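You operate a simulated robot arm through the tools that you are given. There is no shell and no other tool. Be economical: measure what you need, move in short steps, check, and stop when the job is done.

Carry out the task below with a simulated robot arm. There is one attempt and no reset: what you move stays moved.

TASK
Pump one shot of softener into the clear cup and stand it in the blue tray.
Fine: spill none and swing the spout aside again.

The check looks at the end state, three seconds after you hand in, the way a careful person would. Anything else that was tipped, shoved, dropped, spilled or broken makes it a failure.

THE ROBOT
A 7-joint arm with a two-finger parallel gripper, fixed in place. Base frame: the origin is at the foot of the arm, x ahead of it, y to its left, z up; the work surface is at about z = 900. Units: mm, degrees, N and s.
With the tool pointing down near the work surface it reaches from about 240 to 680 mm from the base axis. Its first joint turns from -66.0 to 66.0 degrees. Payload 2.4 kg.
The TCP is the grasp point between the finger pads, 30 mm short of the fingertips. In the tool frame z runs along the fingers and y along their closing line. The gripper opens to 94 mm. The fingers are 28 mm wide and 10 mm thick; the gripper's body (50 by 96 mm) begins 55 mm behind the TCP.
Orientation is that of the tool frame in the base frame, as [roll, pitch, yaw] about the fixed x, y, z axes, in that order (R = Rz(yaw) Ry(pitch) Rx(roll)). With the fingers straight down and closing along the base's y, the tool's x points along the base's -x, its y along +y and its z along -z.

THE INTERFACE
- The arm moves only by the tool servo_tool. Its argument "motion" is text: rows parted by semicolons, each of 7 numbers parted by spaces: the closure, from 0 (fully open) to 1 (shut), then the shift along the tool's x, y, z in mm, then the turn, a rotation vector about the tool's x, y, z in degrees. In form: gripper dx dy dz rx ry rz; .... A call has 1 to 20 rows; each row shifts and turns the commanded pose from where the row before left it, along the tool's axes as they then stand. Each row takes 0.2 s and may step no farther than 50 mm and 8.6 degrees from the row before; otherwise, or with a gripper value out of range, the whole call is refused. Where a pose cannot be reached the arm comes as near as it can. A force on the tool above 40 N (or 10 N above the force at the start of the call, whichever is more), or a blocked arm, ends the call early, and 0.2 s more pass. Each finger travels about 153 mm/s and halts on what it meets, pressing with about 26 N; the grip force reading is that of the motor and also rises with nothing between the fingers. The clock runs only during rows and for 0.2 s after the last one: add rows that do not move to give the fingers time. It gives the time, the measured TCP pose, the force on the tool (base axes), the opening and the grip force at its end, in the units of the frame above (readings bear some noise), with the torque about the TCP (base axes, N m) and any sound that the robot's microphone picked up, and new pictures: "show" is both (left out), scene, wrist or none.
- Cameras (640 x 400 px; columns grow to the right, rows downward): "scene" is fixed at [54.1, 488.4, 1450.1]; the picture's right is [-0.57, -0.82, 0.00], its down [-0.42, 0.29, -0.86] and it looks along [0.71, -0.49, -0.51] (base axes); focal length 354 px, centre (320, 200). "wrist" rides on the gripper at [76, 14, -102] in the tool frame; the picture's right is [-0.18, 0.98, 0.00], its down [-0.75, -0.14, -0.64] and it looks along [-0.63, -0.12, 0.77] (tool axes); focal length 243 px, centre (320, 200). There is no depth. A picture from a camera that has moved, and an enlarged one, comes with that camera's place and axes in the base frame and with its lens.
- zoom(camera, box): a new picture of the part [left, top, right, bottom] of that camera's present view, enlarged. No time passes.
- sign_off(): hands the job in; it is judged then, once.

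Work in short steps. Places have to be worked out from the pictures, the camera data and where the tool is seen: move nearer, look again, correct. Check each grasp and each placing, and mend what went wrong. You have 120 turns and 200 pictures in all, those below and enlarged ones among them. Open the gripper and draw the arm clear of the work before you hand the job in, unless the task says otherwise; then end with one line.

The tools are called after "Call:" as name(argument=value, ...) on one line, values as JSON. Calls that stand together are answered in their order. servo_tool: Moves the arm, as the interface text tells. Its arguments: {"type":"object","properties":{"motion":{"type":"string"},"show":{"type":"string","enum":["both","scene","wrist","none"]}},"required":["motion"]} The other tools are called the same way: zoom (camera, box) takes an enlarged picture of a part of a camera's view; sign_off () hands the job in.

At the start:

```text
time_s: 0.0
eef_pos: [367.2, -8.0, 1253.0]
ee_rot: [179.9, 0.0, 180.0]
ft_force: [0.2, -0.1, -0.5]
moment: [0.02, -0.03, 0.01]
width: 93.7
gripper_force: 0.0
```

scene: 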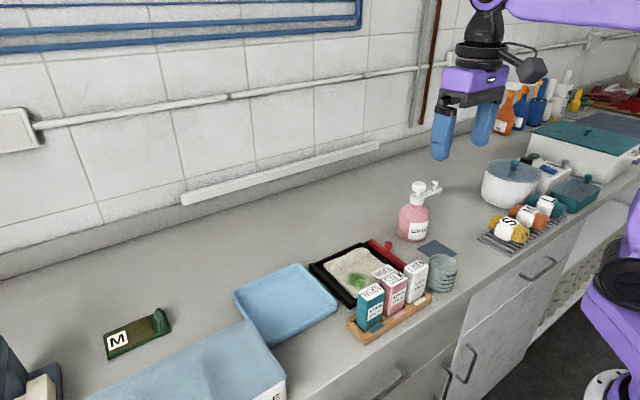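
wrist: 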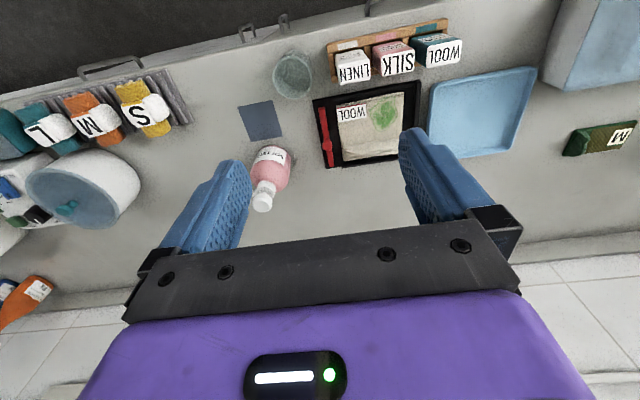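

I'll begin by enlarging the pump bottle, the cup and the surroundings in both views.

Call:
zoom(camera="scene", box=[340, 160, 500, 320])

Call:
zoom(camera="wrist", box=[200, 20, 440, 220])

Call:
zoom(camera="scene", box=[380, 160, 470, 260])

```text
2.50 times, centred on (420, 240) of scene
camera zoom: at [54.1, 488.4, 1450.1], right [-0.57, -0.82, 0.0], down [-0.42, 0.29, -0.86], along [0.71, -0.49, -0.51], focal length 884 px, centre (70, 100)
```

zoom: 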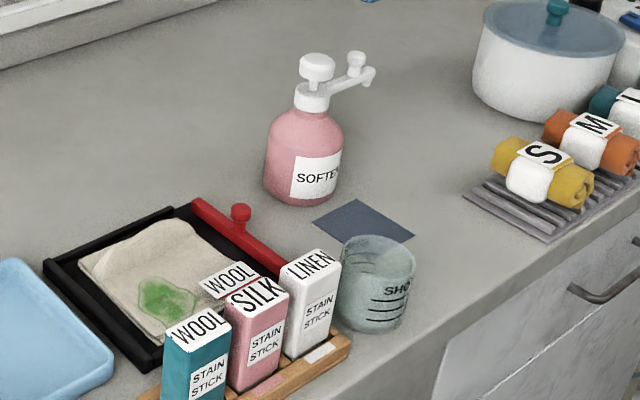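

```text
2.00 times, centred on (320, 120) of wrist
camera zoom: at [290.9, 6.6, 1357.9], right [0.18, 0.98, 0.0], down [0.75, -0.14, 0.64], along [0.63, -0.12, -0.77], focal length 485 px, centre (320, 360)
```

zoom: 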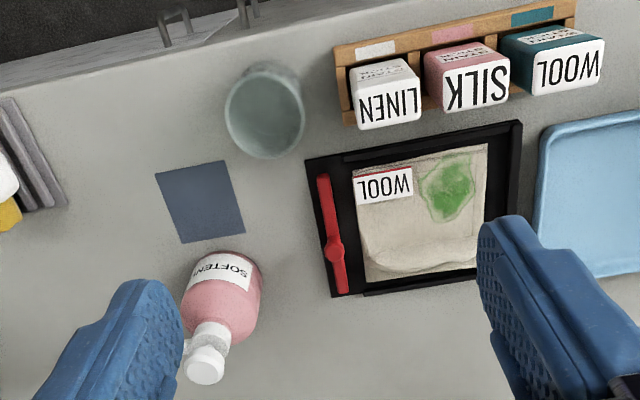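

```text
4.00 times, centred on (425, 210) of scene
camera zoom: at [54.1, 488.4, 1450.1], right [-0.57, -0.82, 0.0], down [-0.42, 0.29, -0.86], along [0.71, -0.49, -0.51], focal length 1414 px, centre (-100, 160)
```

zoom: 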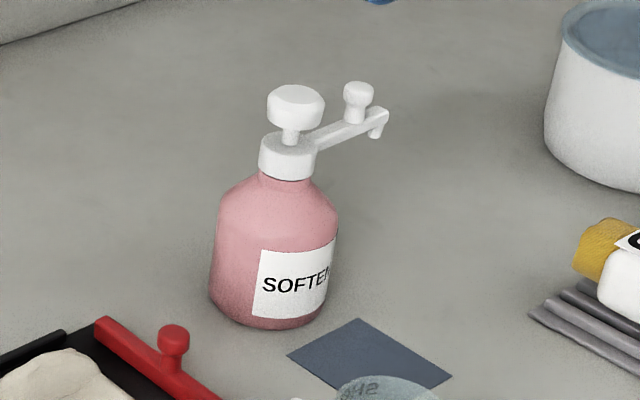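

The bottle seems to be near (530,-140), the mat near (449,-141) and the cup near (372,-52). I'll shift over the bottle and lower to see the spout and pump head better.

Call:
servo_tool(motion="0 0 -30 20 0 0 0;0 0 -35 25 0 0 0;0 0 -35 25 0 0 0;0 0 -30 20 0 0 0;0 0 0 0 0 0 0", show="wrist")

Call:
zoom(camera="wrist", box=[200, 60, 440, 260])

Call:
zoom(camera="scene", box=[80, 230, 400, 400])

```text
time_s: 1.2
eef_pos: [367.3, -140.3, 1162.8]
ee_rot: [-180.0, -0.1, 180.0]
ft_force: [0.0, 0.4, 0.5]
moment: [0.0, 0.0, -0.01]
width: 93.8
gripper_force: 0.1
camera wrist: at [290.9, -125.0, 1265.9], right [0.18, 0.98, 0.0], down [0.75, -0.14, 0.64], along [0.63, -0.12, -0.77], focal length 243 px, centre (320, 200)
```

wrist: 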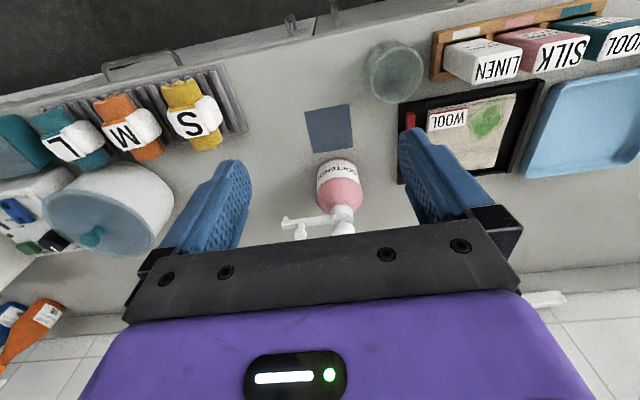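

```text
2.00 times, centred on (320, 160) of wrist
camera zoom: at [290.9, -125.0, 1265.9], right [0.18, 0.98, 0.0], down [0.75, -0.14, 0.64], along [0.63, -0.12, -0.77], focal length 485 px, centre (320, 280)
```

zoom: 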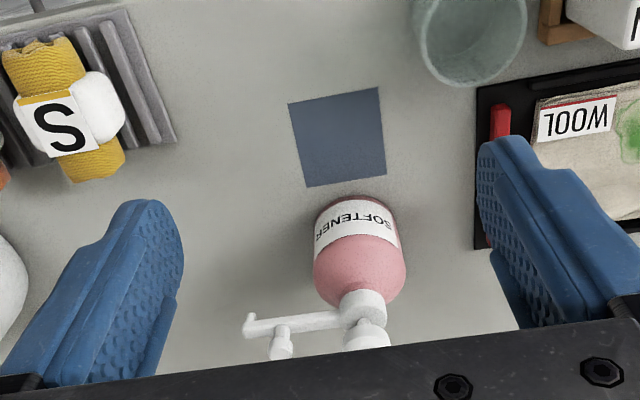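

```text
2.00 times, centred on (240, 315) of scene
camera zoom: at [54.1, 488.4, 1450.1], right [-0.57, -0.82, 0.0], down [-0.42, 0.29, -0.86], along [0.71, -0.49, -0.51], focal length 707 px, centre (480, -30)
```

zoom: 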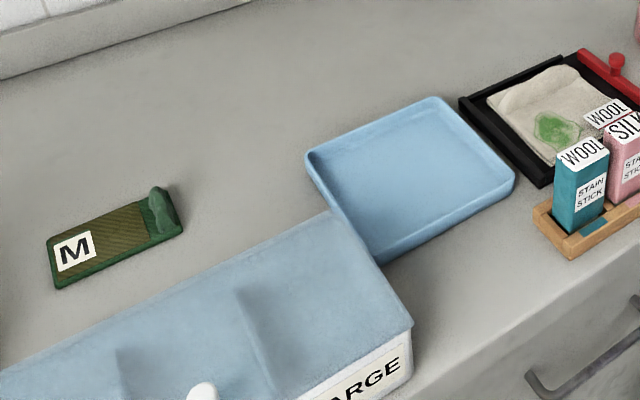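

Triangulating gives the pump head top at about (535,-138,1042), the spout tip at (543,-228,998) and the spout knob top at (540,-200,1029). Next I'll look at the cup closely from behind it.

Call:
servo_tool(motion="0 15 22 20 0 0 0;0 15 22 22 0 0 0;0 15 22 22 0 0 0;0 12 22 19 0 0 0;0 0 0 0 0 0 0", show="both")

Call:
zoom(camera="wrist", box=[220, 60, 460, 260])

Call:
zoom(camera="scene", box=[390, 220, 490, 310])

```text
time_s: 2.4
eef_pos: [310.2, -49.5, 1080.0]
ee_rot: [179.9, 0.0, 180.0]
ft_force: [-0.1, 0.6, 0.4]
moment: [-0.03, 0.02, -0.01]
width: 94.0
gripper_force: 0.0
camera wrist: at [233.7, -34.4, 1185.2], right [0.18, 0.98, 0.0], down [0.75, -0.14, 0.64], along [0.63, -0.12, -0.77], focal length 243 px, centre (320, 200)
```

scene: 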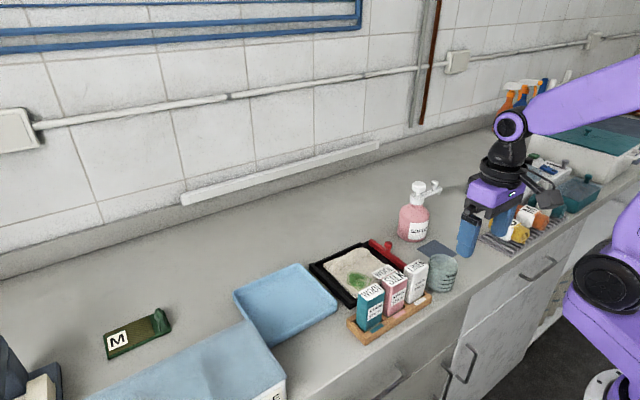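
wrist: 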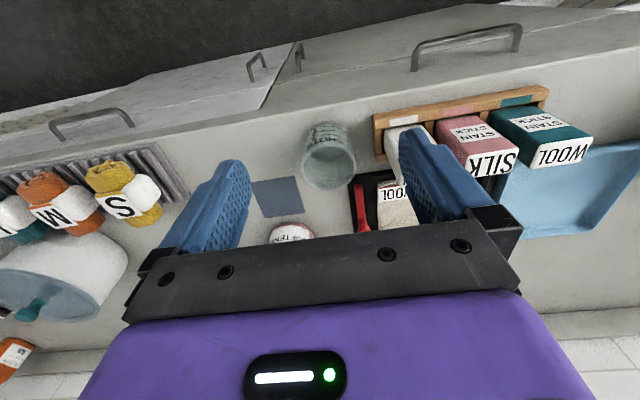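

```text
2.00 times, centred on (340, 160) of wrist
camera zoom: at [233.7, -34.4, 1185.2], right [0.18, 0.98, 0.0], down [0.75, -0.14, 0.64], along [0.63, -0.12, -0.77], focal length 485 px, centre (280, 280)
```

zoom: 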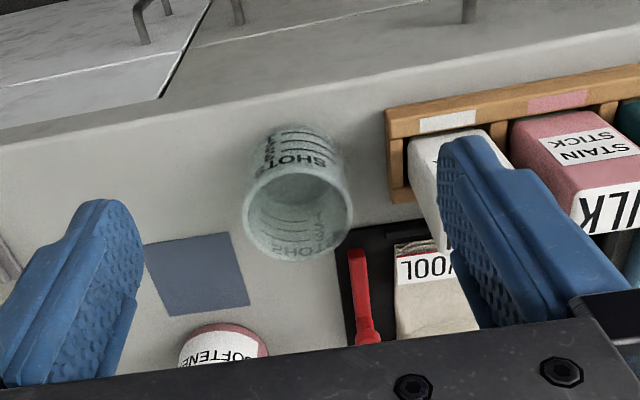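

```text
4.44 times, centred on (440, 265) of scene
camera zoom: at [54.1, 488.4, 1450.1], right [-0.57, -0.82, 0.0], down [-0.42, 0.29, -0.86], along [0.71, -0.49, -0.51], focal length 1572 px, centre (-213, -89)
```

zoom: 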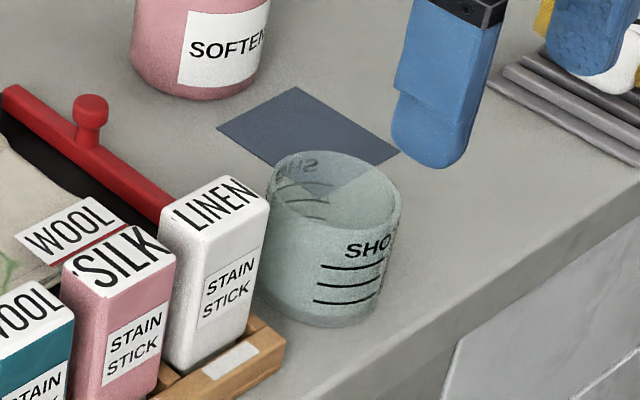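

The cup is about 62 mm wide and 58 mm tall, centred near (375,-50). The stick rack's edge is only about 7 mm beyond the left finger's path. I'll pre-close to roughly 80 mm, move above the cup with a small -y bias and go partway down.

Call:
servo_tool(motion="0.15 -22 -1 0 0 0 0;0.15 -22 -1.5 0 0 0 0;0.15 -21 -1 0 0 0 0;0.15 0 0 25 0 0 0;0.15 0 0 25 0 0 0;0.15 0 0 20 0 0 0;0.15 0 0 0 0 0 0", show="both")

Call:
zoom(camera="scene", box=[390, 220, 490, 310])

```text
time_s: 4.0
eef_pos: [375.0, -53.2, 1011.1]
ee_rot: [-179.9, -0.1, -180.0]
ft_force: [0.9, 0.3, 0.8]
moment: [0.0, -0.01, -0.02]
width: 79.9
gripper_force: 0.0
camera wrist: at [298.3, -38.1, 1114.6], right [0.18, 0.98, 0.0], down [0.75, -0.14, 0.64], along [0.63, -0.12, -0.77], focal length 243 px, centre (320, 200)
```

scene: 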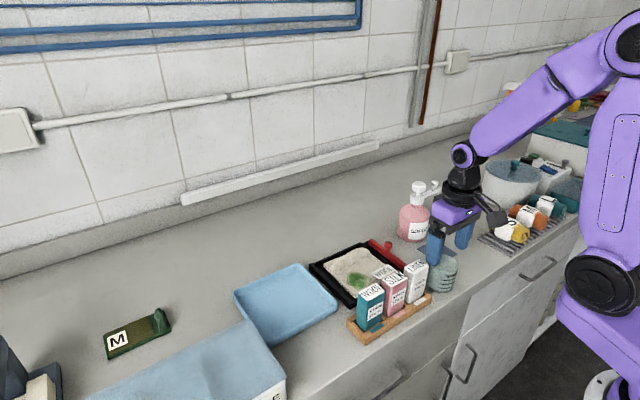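
wrist: 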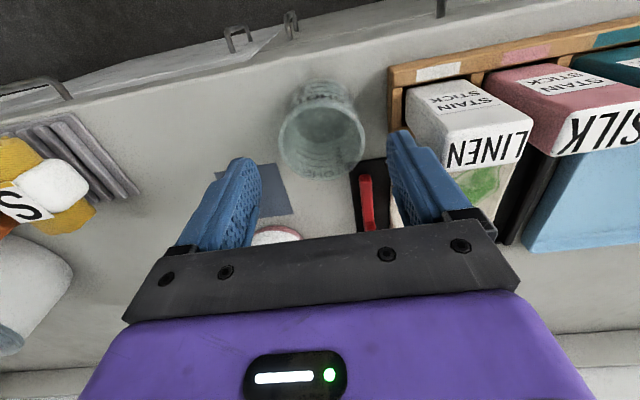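

```text
4.44 times, centred on (440, 265) of scene
camera zoom: at [54.1, 488.4, 1450.1], right [-0.57, -0.82, 0.0], down [-0.42, 0.29, -0.86], along [0.71, -0.49, -0.51], focal length 1572 px, centre (-213, -89)
```

zoom: 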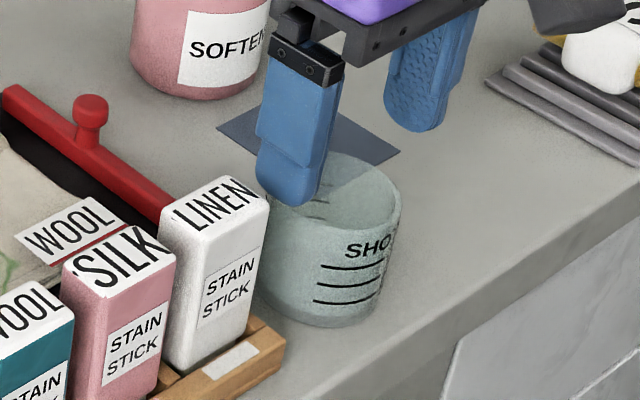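

The wrist view puts the cup at about (373,-50.5), which agrees. I'll go down to z≈936 around it and stop before closing.

Call:
servo_tool(motion="0.15 1 0 15 0 0 0;0.15 1 0 15 0 0 0;0.15 0 0 15 0 0 0;0.15 0 0 15 0 0 0;0.15 0 0 15 0 0 0;0.15 0 0 0 0 0 0", show="both")

Call:
zoom(camera="scene", box=[390, 220, 490, 310])

```text
time_s: 5.4
eef_pos: [374.0, -53.1, 935.1]
ee_rot: [-180.0, 0.0, 179.9]
ft_force: [-0.8, 0.0, 0.4]
moment: [0.01, 0.01, -0.01]
width: 79.9
gripper_force: 0.2
camera wrist: at [297.1, -38.6, 1039.4], right [0.18, 0.98, 0.0], down [0.75, -0.14, 0.64], along [0.63, -0.12, -0.77], focal length 243 px, centre (320, 200)
```

scene: 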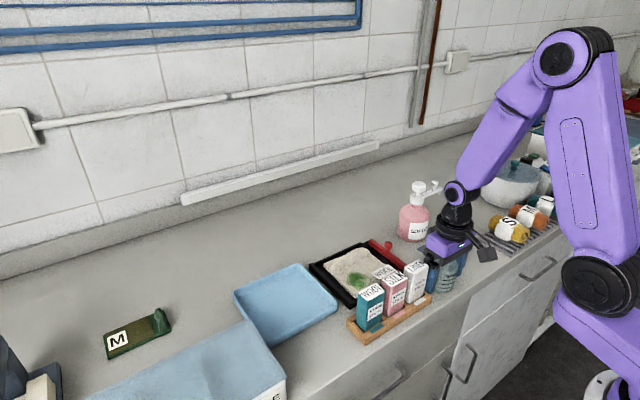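
wrist: 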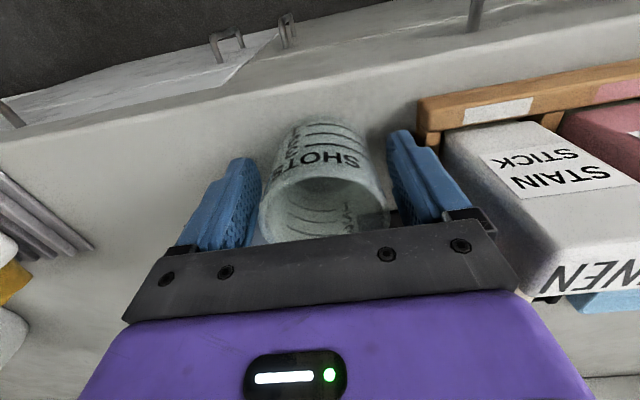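

```text
4.44 times, centred on (440, 265) of scene
camera zoom: at [54.1, 488.4, 1450.1], right [-0.57, -0.82, 0.0], down [-0.42, 0.29, -0.86], along [0.71, -0.49, -0.51], focal length 1572 px, centre (-213, -89)
```

zoom: 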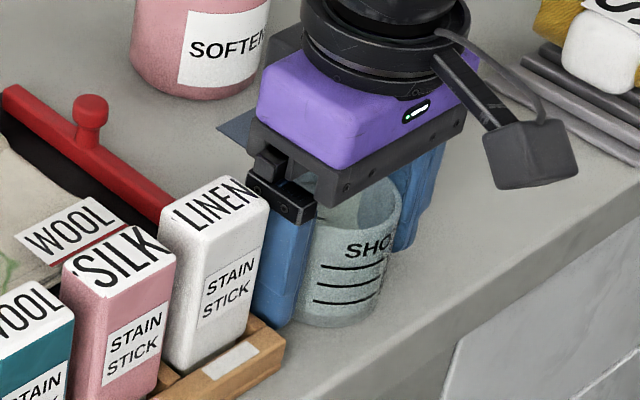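

Both fingers straddle the cup with no contact. I'll close gently and check the grip.

Call:
servo_tool(motion="0.22 0 0 0 0 0 0;0.28 0 0 0 0 0 0;0.34 0 0 0 0 0 0;0.4 0 0 0 0 0 0;0.45 0 0 0 0 0 0;0.45 0 0 0 0 0 0", show="wrist")

```text
time_s: 6.8
eef_pos: [374.6, -53.7, 934.8]
ee_rot: [180.0, -0.1, 179.9]
ft_force: [0.4, 0.8, 0.5]
moment: [0.0, 0.0, 0.0]
width: 59.5
gripper_force: 25.9
camera wrist: at [297.2, -38.6, 1039.6], right [0.18, 0.98, 0.0], down [0.75, -0.14, 0.64], along [0.63, -0.12, -0.77], focal length 243 px, centre (320, 200)
```

wrist: 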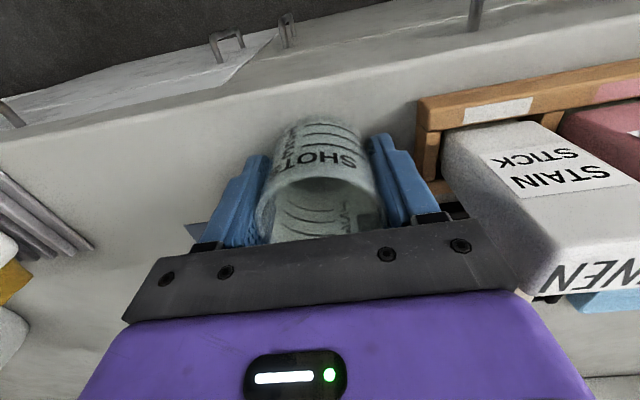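

The cup is held at 59.5 mm. I'll lift it 30 mm, carry it to above the mat at (449,-140) and look before lowering.

Call:
servo_tool(motion="0.45 0 0 -10 0 0 0;0.45 0 0 -20 0 0 0;0.45 0 -15 0 0 0 0;0.45 -15 -15 0 0 0 0;0.45 -15 -15 0 0 0 0;0.45 -15 -15 0 0 0 0;0.45 -15 -14 0 0 0 0;0.45 -14.4 -12.3 0 0 0 0;0.45 0 0 0 0 0 0", show="both")

Call:
zoom(camera="scene", box=[370, 160, 500, 290])

```text
time_s: 8.8
eef_pos: [447.7, -142.3, 967.9]
ee_rot: [180.0, 0.0, -179.9]
ft_force: [0.5, -0.7, -1.0]
moment: [-0.02, 0.01, 0.0]
width: 59.4
gripper_force: 26.0
camera wrist: at [370.6, -127.1, 1071.4], right [0.18, 0.98, 0.0], down [0.75, -0.14, 0.64], along [0.63, -0.12, -0.77], focal length 243 px, centre (320, 200)
```

scene: 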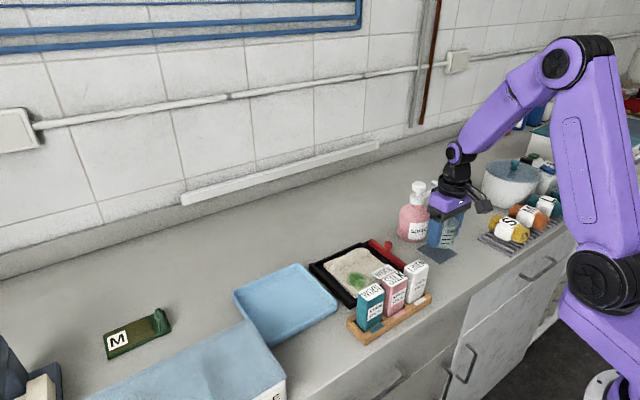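
wrist: 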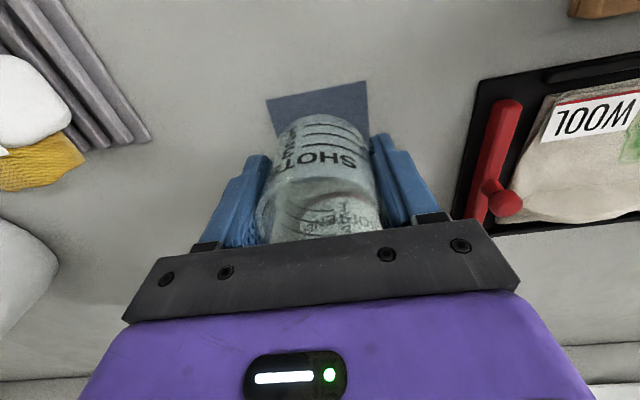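

```text
3.08 times, centred on (435, 225) of scene
camera zoom: at [54.1, 488.4, 1450.1], right [-0.57, -0.82, 0.0], down [-0.42, 0.29, -0.86], along [0.71, -0.49, -0.51], focal length 1088 px, centre (-34, 123)
```

zoom: 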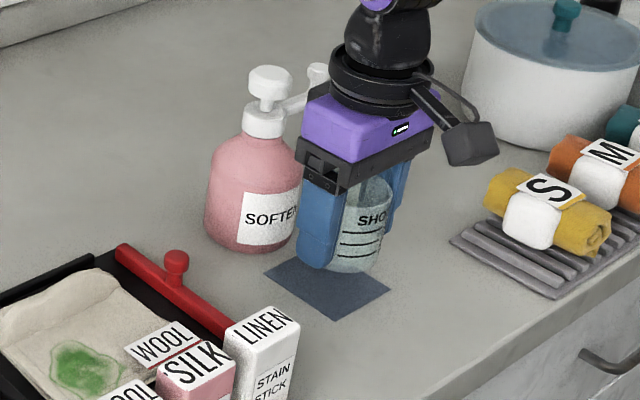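

The mat centre works out to about (450,-138), so I'll shift 2 mm and lower slowly until contact.

Call:
servo_tool(motion="0.45 -2 3 8 0 0 0;0.45 0 0 10 0 0 0;0.45 0 0 8 0 0 0;0.45 0 0 4 0 0 0;0.45 0 0 2 0 0 0;0.45 0 0 0 0 0 0", show="wrist")

Call:
zoom(camera="scene", box=[370, 160, 500, 290])

```text
time_s: 10.2
eef_pos: [451.1, -137.2, 936.5]
ee_rot: [180.0, 0.1, -180.0]
ft_force: [-6.5, -0.1, 18.8]
moment: [0.08, -0.01, 0.07]
width: 59.7
gripper_force: 26.2
camera wrist: at [373.2, -122.9, 1038.7], right [0.18, 0.98, 0.0], down [0.75, -0.14, 0.64], along [0.63, -0.12, -0.77], focal length 243 px, centre (320, 200)
```

wrist: 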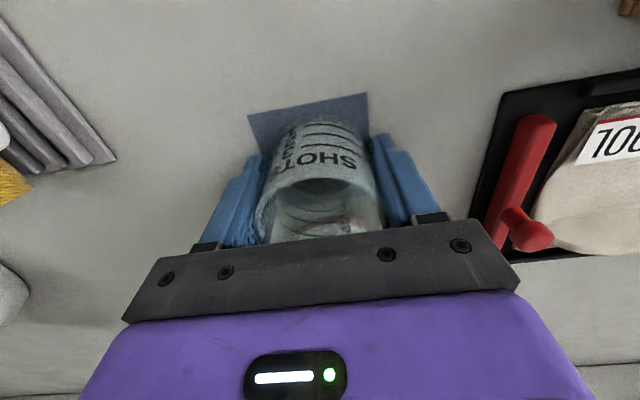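

```text
3.08 times, centred on (435, 225) of scene
camera zoom: at [53.7, 488.5, 1450.1], right [-0.57, -0.82, 0.0], down [-0.42, 0.29, -0.86], along [0.71, -0.49, -0.51], focal length 1088 px, centre (-34, 123)
```

zoom: 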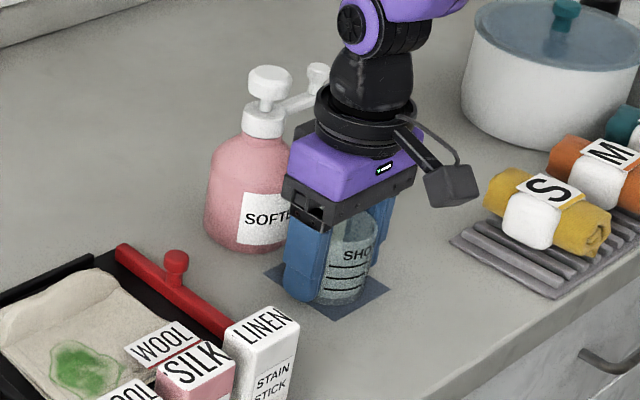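

The cup is pressing on the mat at 19 N. I'll ease up 1.5 mm, open slowly to about 80 mm and check it before rising.

Call:
servo_tool(motion="0.45 0 0 -1.5 0 0 0;0.4 0 0 0 0 0 0;0.3 0 0 0 0 0 0;0.2 0 0 0 0 0 0;0.15 0 0 0 0 0 0;0.15 0 0 0 0 0 0", show="wrist")

```text
time_s: 11.6
eef_pos: [449.3, -137.4, 936.0]
ee_rot: [-180.0, 0.0, 179.9]
ft_force: [-0.1, 0.4, 0.6]
moment: [-0.02, 0.0, 0.01]
width: 79.8
gripper_force: 0.1
camera wrist: at [373.1, -122.5, 1039.4], right [0.18, 0.98, 0.0], down [0.75, -0.14, 0.64], along [0.63, -0.12, -0.77], focal length 243 px, centre (320, 200)
```

wrist: 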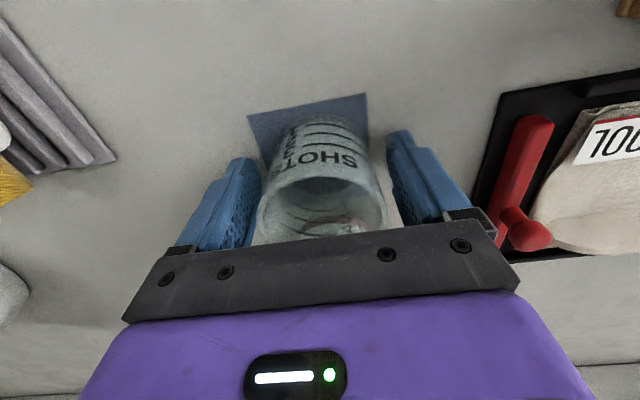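

The cup is free and upright. I'll rise straight up and back off to view the cup, spout and knob together.

Call:
servo_tool(motion="0.15 0 0 -15 0 0 0;0.15 0 0 -25 0 0 0;0.15 0 0 -40 0 0 0;0.15 0 0 -40 0 0 0;0.15 0 0 -40 0 0 0;0.15 25 -15 -20 0 0 0;0.15 25 -13 0 0 0 0;0.15 0 0 0 0 0 0", show="both")

Call:
zoom(camera="wrist", box=[220, 60, 460, 260])

Call:
zoom(camera="scene", box=[380, 160, 480, 270])

```text
time_s: 13.4
eef_pos: [397.8, -162.1, 1114.5]
ee_rot: [-180.0, -0.1, 179.9]
ft_force: [0.1, 0.2, 0.5]
moment: [0.0, 0.05, 0.02]
width: 79.8
gripper_force: 0.1
camera wrist: at [322.1, -148.3, 1218.5], right [0.18, 0.98, 0.0], down [0.75, -0.14, 0.64], along [0.63, -0.12, -0.77], focal length 243 px, centre (320, 200)
```

scene: 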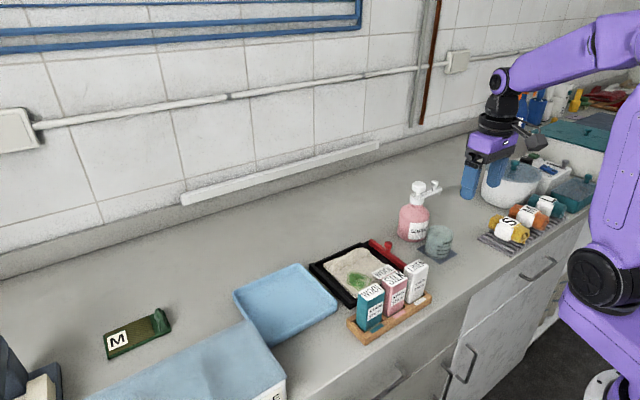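
wrist: 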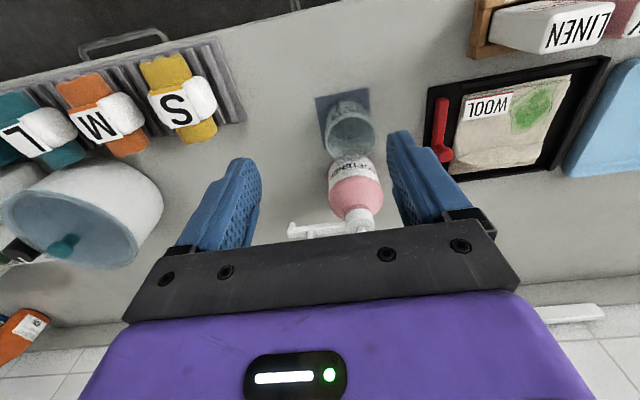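

```text
2.00 times, centred on (340, 160) of wrist
camera zoom: at [322.1, -148.3, 1218.5], right [0.18, 0.98, 0.0], down [0.75, -0.14, 0.64], along [0.63, -0.12, -0.77], focal length 485 px, centre (280, 280)
```

zoom: 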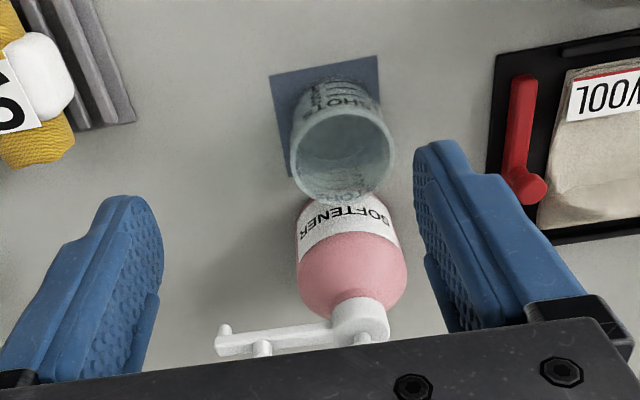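

```text
3.64 times, centred on (430, 215) of scene
camera zoom: at [54.1, 488.4, 1450.1], right [-0.57, -0.82, 0.0], down [-0.42, 0.29, -0.86], along [0.71, -0.49, -0.51], focal length 1286 px, centre (-80, 146)
```

zoom: 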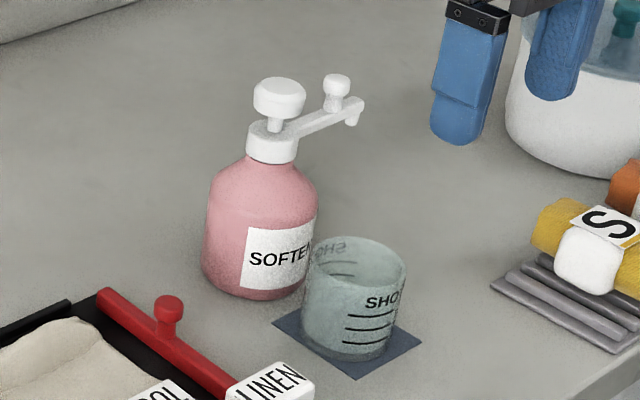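

The cup stands well on the mat, and its rim at about 960 is below the spout at about 1000. I'll move above the spout knob to refine its position.

Call:
servo_tool(motion="0.3 -35 -10 0 0 0 0;0.4 -35 -10 0 0 0 0;0.5 -35 -10 0 0 0 0;0.5 -33 -9 0 0 0 0;0.5 0 0 0 0 0 0", show="wrist")

Call:
zoom(camera="wrist", box=[220, 60, 460, 260])

Call:
zoom(camera="scene", box=[380, 130, 480, 240])

```text
time_s: 14.6
eef_pos: [538.4, -204.4, 1112.9]
ee_rot: [-180.0, 0.0, -180.0]
ft_force: [0.3, -0.6, 0.1]
moment: [-0.01, -0.03, -0.04]
width: 47.2
gripper_force: 0.0
camera wrist: at [461.1, -189.3, 1218.4], right [0.18, 0.98, 0.0], down [0.75, -0.14, 0.64], along [0.63, -0.12, -0.77], focal length 243 px, centre (320, 200)
```

wrist: 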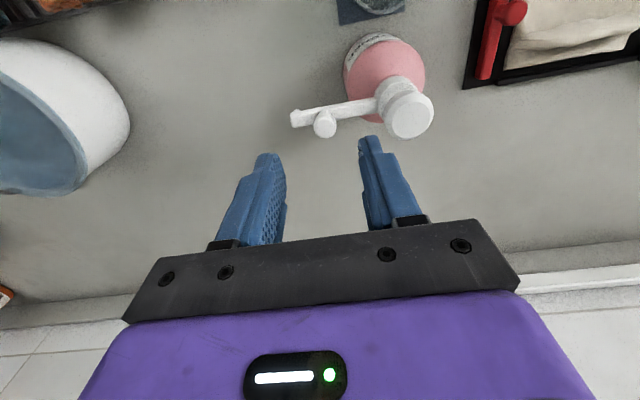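

```text
2.00 times, centred on (340, 160) of wrist
camera zoom: at [461.1, -189.3, 1218.4], right [0.18, 0.98, 0.0], down [0.75, -0.14, 0.64], along [0.63, -0.12, -0.77], focal length 485 px, centre (280, 280)
```

zoom: 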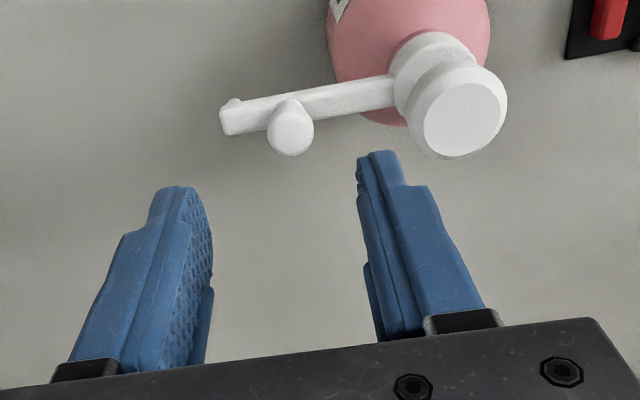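

```text
3.64 times, centred on (430, 185) of scene
camera zoom: at [54.1, 488.4, 1450.1], right [-0.57, -0.82, 0.0], down [-0.42, 0.29, -0.86], along [0.71, -0.49, -0.51], focal length 1286 px, centre (-80, 254)
```

zoom: 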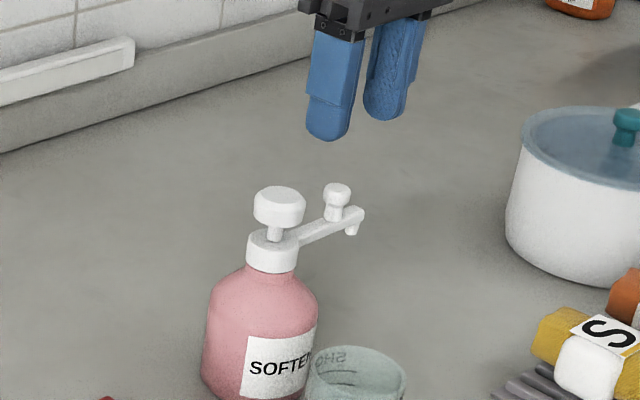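

The pump axis refines to (539.5,-137) with its top at 1047. The knob is at (539.5,-199) with its top at 1033, so the swing radius is 62 mm. I'll lower the open fingers around the knob.

Call:
servo_tool(motion="0.5 -1 5.4 10 0 0 0;0.5 0 0 15 0 0 0;0.5 0 0 15 0 0 0;0.5 0 0 15 0 0 0;0.5 0 0 12 0 0 0;0.5 0 0 0 0 0 0", show="wrist")

Call:
zoom(camera="scene", box=[380, 130, 480, 240])

Call:
zoom(camera="wrist", box=[220, 100, 420, 240])

```text
time_s: 16.0
eef_pos: [538.6, -197.1, 1047.8]
ee_rot: [180.0, 0.1, -180.0]
ft_force: [-0.7, -0.1, 0.0]
moment: [-0.02, 0.0, 0.01]
width: 47.0
gripper_force: 0.0
camera wrist: at [461.5, -182.0, 1152.3], right [0.18, 0.98, 0.0], down [0.75, -0.14, 0.64], along [0.63, -0.12, -0.77], focal length 243 px, centre (320, 200)
```

wrist: 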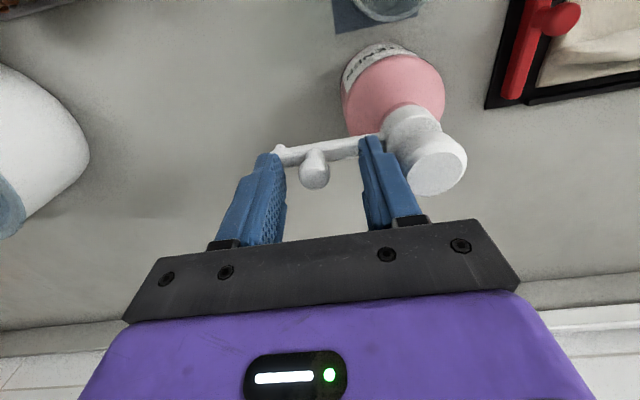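

```text
3.64 times, centred on (430, 185) of scene
camera zoom: at [54.1, 488.4, 1450.1], right [-0.57, -0.82, 0.0], down [-0.42, 0.29, -0.86], along [0.71, -0.49, -0.51], focal length 1286 px, centre (-80, 254)
```

zoom: 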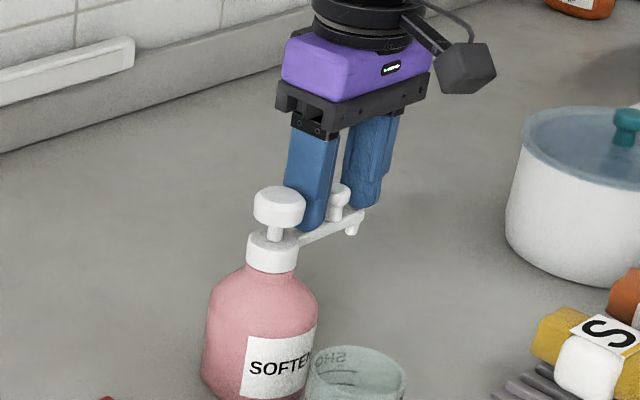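

```text
2.86 times, centred on (320, 170) of wrist
camera zoom: at [461.5, -182.0, 1152.3], right [0.18, 0.98, 0.0], down [0.75, -0.14, 0.64], along [0.63, -0.12, -0.77], focal length 693 px, centre (320, 286)
```

zoom: 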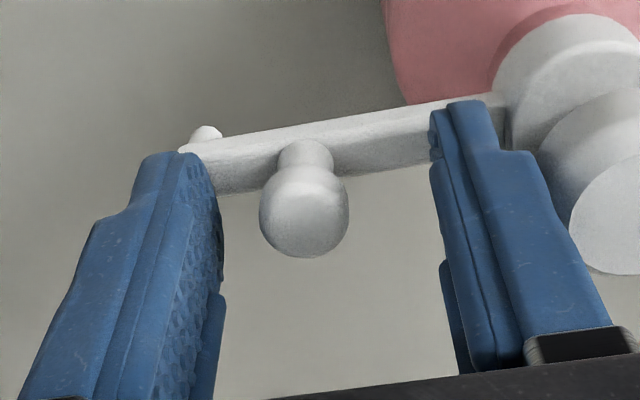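

The knob sits between the fingers at about (540,-199.7). I'll shift 2.5 mm, lower 3 mm and close gently on it.

Call:
servo_tool(motion="0.5 -1 -2.5 3 0 0 0;0.6 0 0 0 0 0 0;0.7 0 0 0 0 0 0;0.78 0 0 0 0 0 0;0.85 0 0 0 0 0 0;0.85 0 0 0 0 0 0", show="wrist")

```text
time_s: 17.4
eef_pos: [539.9, -199.1, 1045.7]
ee_rot: [-179.9, 0.2, -180.0]
ft_force: [3.4, 4.9, 26.5]
moment: [0.33, 0.16, -0.16]
width: 20.1
gripper_force: 5.2
camera wrist: at [463.0, -184.0, 1149.9], right [0.18, 0.98, 0.0], down [0.75, -0.14, 0.65], along [0.63, -0.12, -0.76], focal length 243 px, centre (320, 200)
```

wrist: 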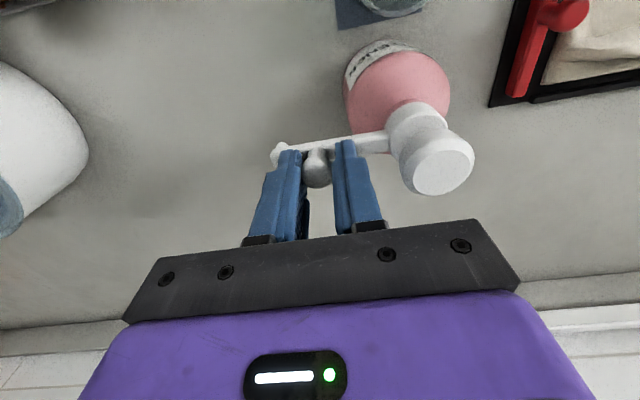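

The 26 N upward force means the fingertips are resting on the spout arm. I'll raise 4 mm and re-close on the knob.

Call:
servo_tool(motion="0.78 0 0 -4 0 0 0;0.8 0 0 0 0 0 0;0.85 0 0 0 0 0 0;0.85 0 0 0 0 0 0", show="wrist")

Call:
zoom(camera="scene", box=[380, 130, 480, 240])

Call:
zoom(camera="wrist", box=[220, 100, 420, 240])

```text
time_s: 18.4
eef_pos: [538.0, -200.5, 1046.1]
ee_rot: [179.9, -0.3, 179.9]
ft_force: [-3.7, -3.4, -17.5]
moment: [-0.03, 0.16, 0.22]
width: 17.3
gripper_force: 45.2
camera wrist: at [462.1, -185.3, 1151.0], right [0.18, 0.98, 0.0], down [0.76, -0.14, 0.64], along [0.63, -0.12, -0.77], focal length 243 px, centre (320, 200)
```

wrist: 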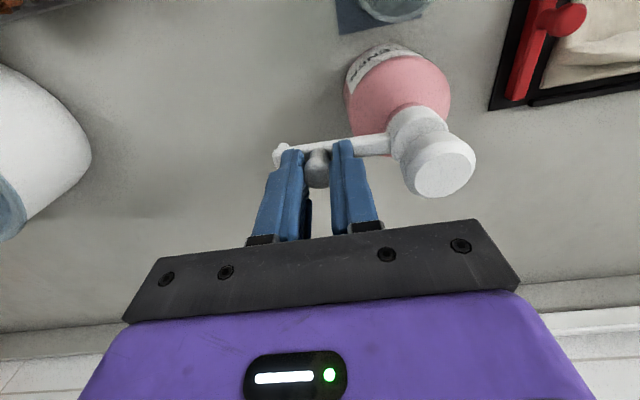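

```text
3.64 times, centred on (430, 185) of scene
camera zoom: at [54.3, 488.2, 1450.2], right [-0.57, -0.82, 0.0], down [-0.42, 0.29, -0.86], along [0.71, -0.49, -0.51], focal length 1286 px, centre (-80, 254)
```

zoom: 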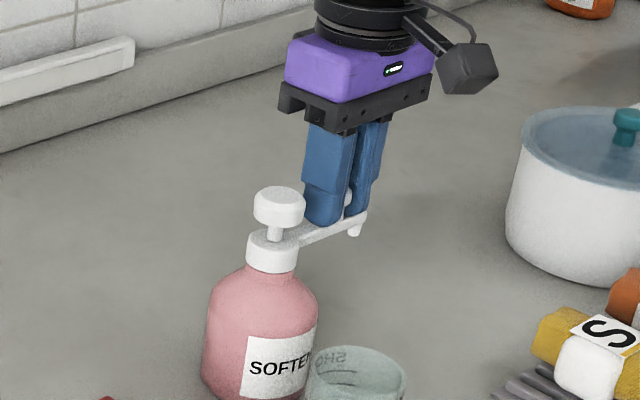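

```text
2.86 times, centred on (320, 170) of wrist
camera zoom: at [462.1, -185.3, 1151.0], right [0.18, 0.98, 0.0], down [0.76, -0.14, 0.64], along [0.63, -0.12, -0.77], focal length 693 px, centre (320, 286)
```

zoom: 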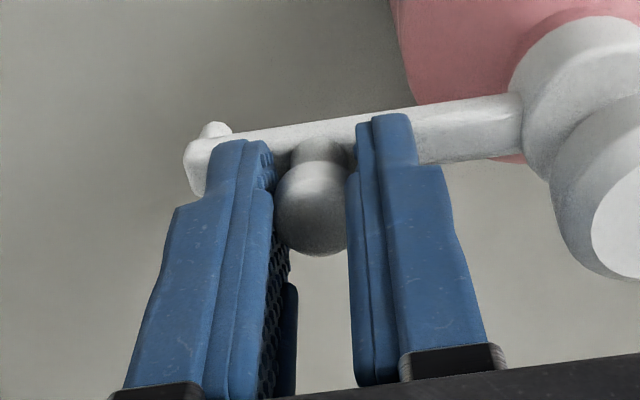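

It was already gripping, so my raise now pulls upward at 17 N. I'll lower 2.5 mm to relieve that.

Call:
servo_tool(motion="0.85 -1 0.5 2 0 0 0;0.85 0 0 0.5 0 0 0", show="none")

```text
time_s: 19.0
eef_pos: [540.1, -200.1, 1046.9]
ee_rot: [-180.0, -0.1, 180.0]
ft_force: [-13.3, 1.3, -2.5]
moment: [0.02, 0.2, 0.14]
width: 17.3
gripper_force: 45.4
```

The hinge is at its stop on +x, so the swing runs toward -x. I'll follow the first 30° of the 62 mm arc and check the forces.

Call:
servo_tool(motion="0.85 5.4 0.3 0 0 0 0;0.85 5.4 0.6 0 0 0 0;0.85 5.2 1.2 0 0 0 0;0.85 5.2 1.6 0 0 0 0;0.85 4.9 2.1 0 0 0 0;0.85 4.9 2.5 0 0 0 0", show="wrist")

Call:
zoom(camera="scene", box=[380, 130, 480, 240])

```text
time_s: 20.4
eef_pos: [509.8, -194.9, 1047.5]
ee_rot: [180.0, 0.0, 179.9]
ft_force: [4.5, -5.8, -13.4]
moment: [0.0, -0.47, -0.37]
width: 17.1
gripper_force: 45.2
camera wrist: at [433.5, -179.0, 1151.0], right [0.19, 0.98, 0.0], down [0.75, -0.14, 0.64], along [0.63, -0.12, -0.77], focal length 243 px, centre (320, 200)
```

wrist: 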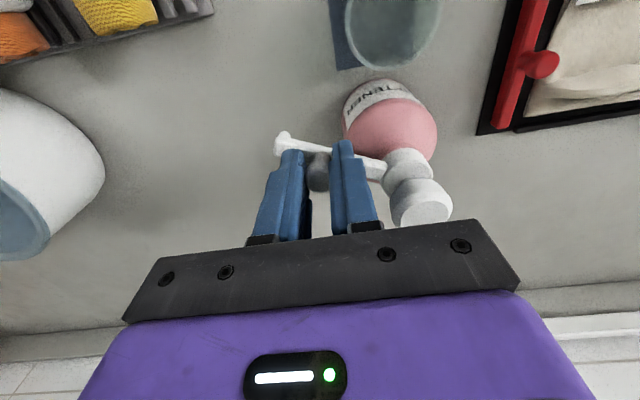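

```text
3.64 times, centred on (430, 185) of scene
camera zoom: at [54.5, 488.1, 1450.2], right [-0.57, -0.82, 0.0], down [-0.42, 0.29, -0.86], along [0.71, -0.49, -0.51], focal length 1286 px, centre (-80, 254)
```

zoom: 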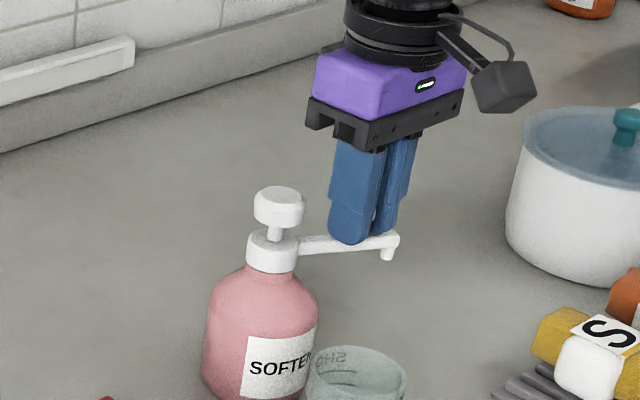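

The spout follows and has swung about 30° while the bottle stays put. I'll trim by lowering 1.5 mm and moving slightly outward, then continue the arc.

Call:
servo_tool(motion="0.85 0 -0.8 1.5 0 0 0;0.85 3.9 2.3 0 0 0 0;0.85 3.8 2.5 0 0 0 0;0.85 3.5 2.8 0 0 0 0;0.85 3.5 3 0 0 0 0;0.85 3 3.3 0 0 0 0;0.85 3 3.5 0 0 0 0", show="none")

```text
time_s: 22.0
eef_pos: [488.3, -176.1, 1046.8]
ee_rot: [179.9, 0.1, 180.0]
ft_force: [-8.5, -13.3, 19.5]
moment: [-0.18, 0.56, -0.4]
width: 16.7
gripper_force: 45.7
```

The force is outward and upward, so I'll trim 2 mm outward along the spout and up 1.5 mm, then check.

Call:
servo_tool(motion="0.85 1.3 -1.2 -1.5 0 0 0;0.85 0 0 0 0 0 0", show="wrist")

Call:
zoom(camera="scene", box=[380, 130, 480, 240])

```text
time_s: 22.6
eef_pos: [488.5, -175.4, 1046.1]
ee_rot: [-180.0, -0.1, -179.9]
ft_force: [-2.6, -6.6, -0.8]
moment: [-0.1, -1.13, -0.16]
width: 16.6
gripper_force: 44.6
camera wrist: at [411.9, -161.4, 1150.4], right [0.18, 0.98, 0.0], down [0.75, -0.14, 0.64], along [0.63, -0.12, -0.77], focal length 243 px, centre (320, 200)
```

wrist: 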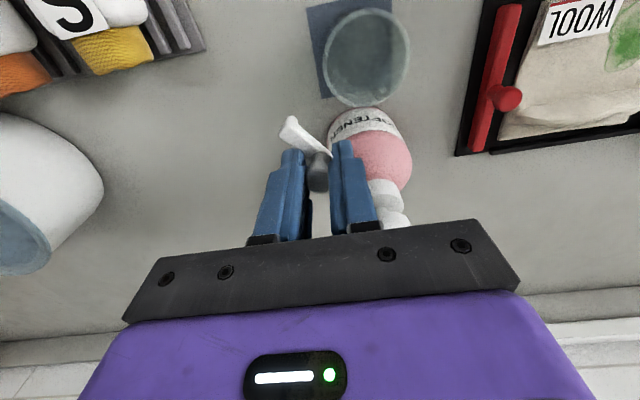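

```text
3.64 times, centred on (430, 185) of scene
camera zoom: at [54.0, 488.2, 1450.2], right [-0.57, -0.82, 0.0], down [-0.42, 0.29, -0.86], along [0.71, -0.49, -0.51], focal length 1286 px, centre (-80, 254)
```

zoom: 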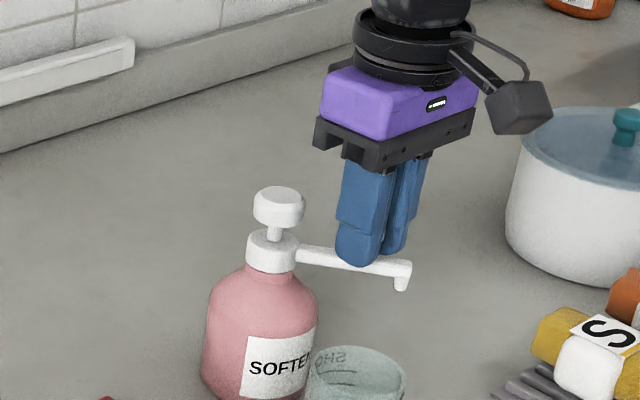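

The forces are fine now at about 52°. I'll continue to roughly 76°.

Call:
servo_tool(motion="0.85 2.6 3.7 0 0 0 0;0.85 2.5 3.8 0 0 0 0;0.85 2.2 4 0 0 0 0;0.85 1.9 4.1 0 0 0 0;0.85 1.5 4.2 0 0 0 0;0.85 1.3 4.4 0 0 0 0;0.85 0 0 0 0 0 0", show="wrist")

```text
time_s: 24.2
eef_pos: [475.2, -153.0, 1046.6]
ee_rot: [180.0, -0.1, 180.0]
ft_force: [-4.7, -4.0, -5.8]
moment: [-0.1, 0.44, -0.16]
width: 17.1
gripper_force: 44.7
camera wrist: at [398.8, -137.8, 1151.1], right [0.18, 0.98, 0.0], down [0.76, -0.14, 0.64], along [0.63, -0.12, -0.77], focal length 243 px, centre (320, 200)
```

wrist: 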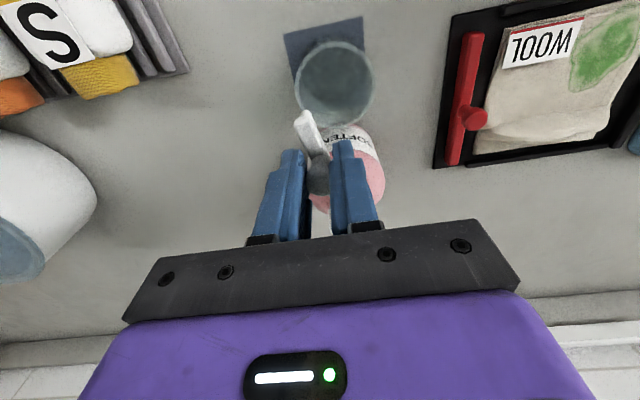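

The spout is at about 75°. I'll finish the last 15° to point it along -x over the cup.

Call:
servo_tool(motion="0.85 1 4 0 0 0 0;0.85 0.6 4 0 0 0 0;0.85 0.3 4 0 0 0 0;0.85 0 3.5 0 0 0 0;0.85 0 0 0 0 0 0", show="wrist")

Call:
zoom(camera="scene", box=[380, 150, 480, 260])

Call:
zoom(camera="wrist", box=[220, 40, 420, 220])

```text
time_s: 25.4
eef_pos: [474.6, -139.2, 1045.9]
ee_rot: [-179.8, 0.4, 179.9]
ft_force: [5.9, -17.4, 11.8]
moment: [-0.22, 0.14, -0.3]
width: 17.0
gripper_force: 44.6
camera wrist: at [397.1, -124.0, 1150.5], right [0.19, 0.98, 0.0], down [0.75, -0.14, 0.65], along [0.64, -0.12, -0.76], focal length 243 px, centre (320, 200)
```

wrist: 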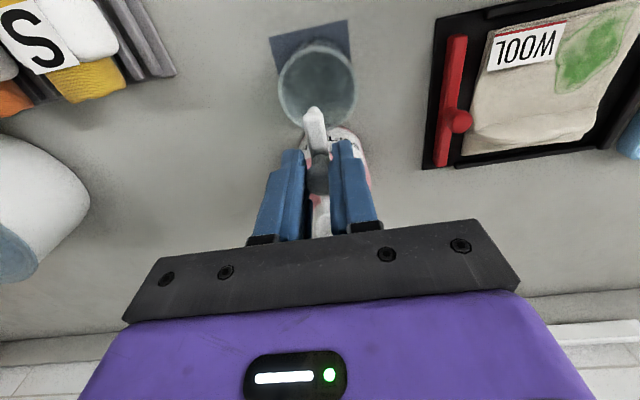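

```text
3.64 times, centred on (430, 205) of scene
camera zoom: at [54.1, 487.9, 1450.3], right [-0.57, -0.82, 0.0], down [-0.42, 0.29, -0.86], along [0.71, -0.49, -0.51], focal length 1286 px, centre (-80, 182)
```

zoom: 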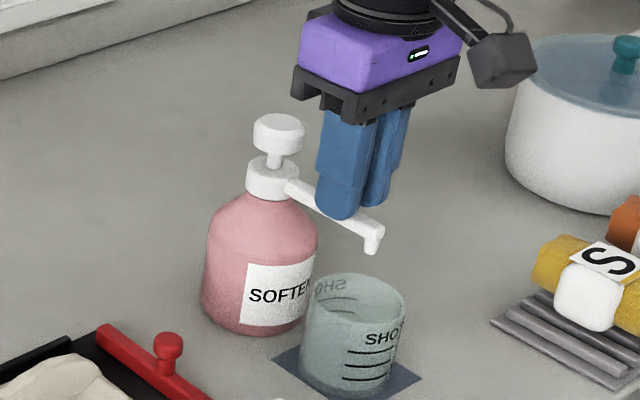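

```text
2.22 times, centred on (320, 130) of wrist
camera zoom: at [397.1, -124.0, 1150.5], right [0.19, 0.98, 0.0], down [0.75, -0.14, 0.65], along [0.64, -0.12, -0.76], focal length 539 px, centre (320, 356)
```

zoom: 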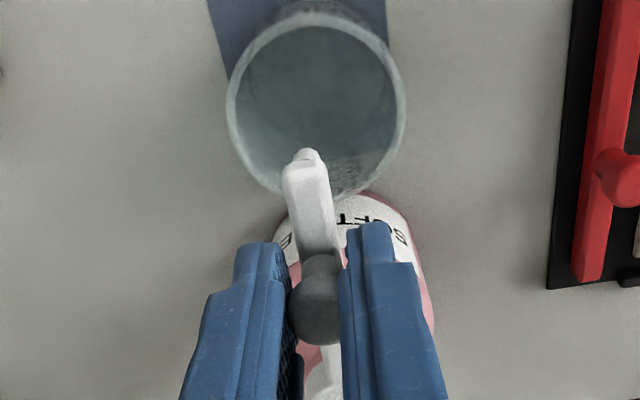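

By the pictures the spout tip is at about (450,-138), right over the cup's centre. I'll ease the side force and release the knob.

Call:
servo_tool(motion="0.85 0 -1.5 -1 0 0 0;0.8 0 0 0 0 0 0;0.7 0 0 0 0 0 0;0.6 0 0 0 0 0 0;0.55 0 0 0 0 0 0", show="none")

Call:
servo_tool(motion="0.55 0 0 -15 0 0 0;0.55 0 0 -25 0 0 0;0.55 0 0 -35 0 0 0;0.55 0 0 0 0 0 0", show="wrist")

Call:
zoom(camera="scene", box=[380, 150, 480, 260])

Call:
zoom(camera="wrist", box=[220, 0, 420, 180])

```text
time_s: 26.6
eef_pos: [473.7, -139.4, 1046.6]
ee_rot: [180.0, 0.0, 180.0]
ft_force: [-0.3, 0.2, -0.3]
moment: [-0.02, 0.03, 0.01]
width: 42.4
gripper_force: 0.1
```

```text
time_s: 27.6
eef_pos: [472.1, -140.0, 1124.1]
ee_rot: [180.0, 0.0, -180.0]
ft_force: [0.5, -0.6, -0.7]
moment: [-0.01, 0.0, -0.02]
width: 42.6
gripper_force: 0.1
camera wrist: at [395.2, -125.4, 1227.5], right [0.18, 0.98, 0.0], down [0.75, -0.14, 0.64], along [0.63, -0.12, -0.77], focal length 243 px, centre (320, 200)
```

wrist: 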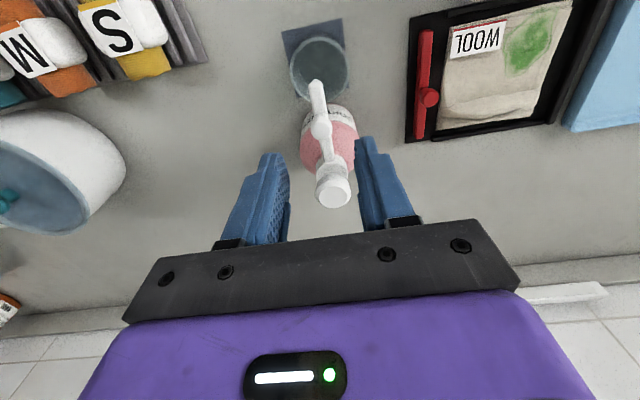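

```text
3.64 times, centred on (430, 205) of scene
camera zoom: at [54.1, 488.4, 1450.1], right [-0.57, -0.82, 0.0], down [-0.42, 0.29, -0.86], along [0.71, -0.49, -0.51], focal length 1286 px, centre (-80, 182)
```

zoom: 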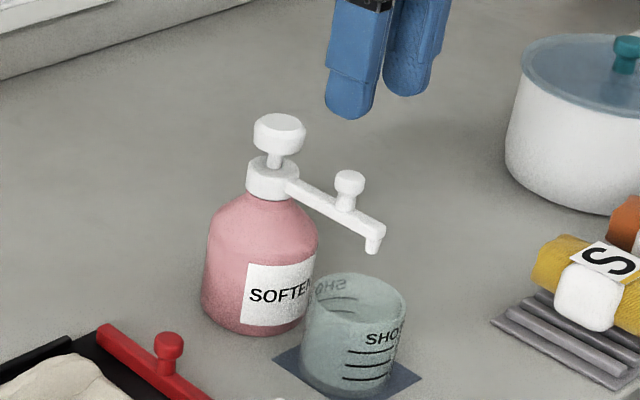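

```text
2.22 times, centred on (320, 90) of wrist
camera zoom: at [395.2, -125.4, 1227.5], right [0.18, 0.98, 0.0], down [0.75, -0.14, 0.64], along [0.63, -0.12, -0.77], focal length 539 px, centre (320, 444)
```

zoom: 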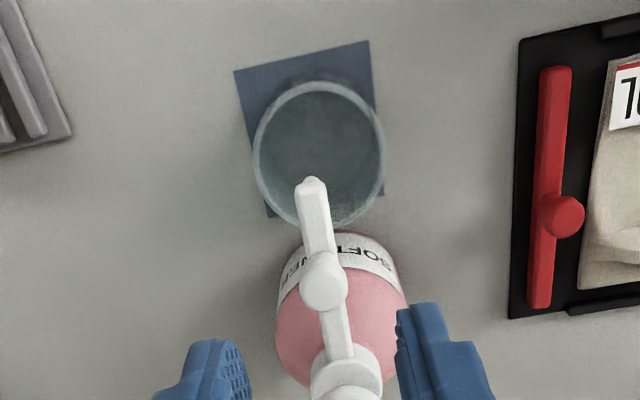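

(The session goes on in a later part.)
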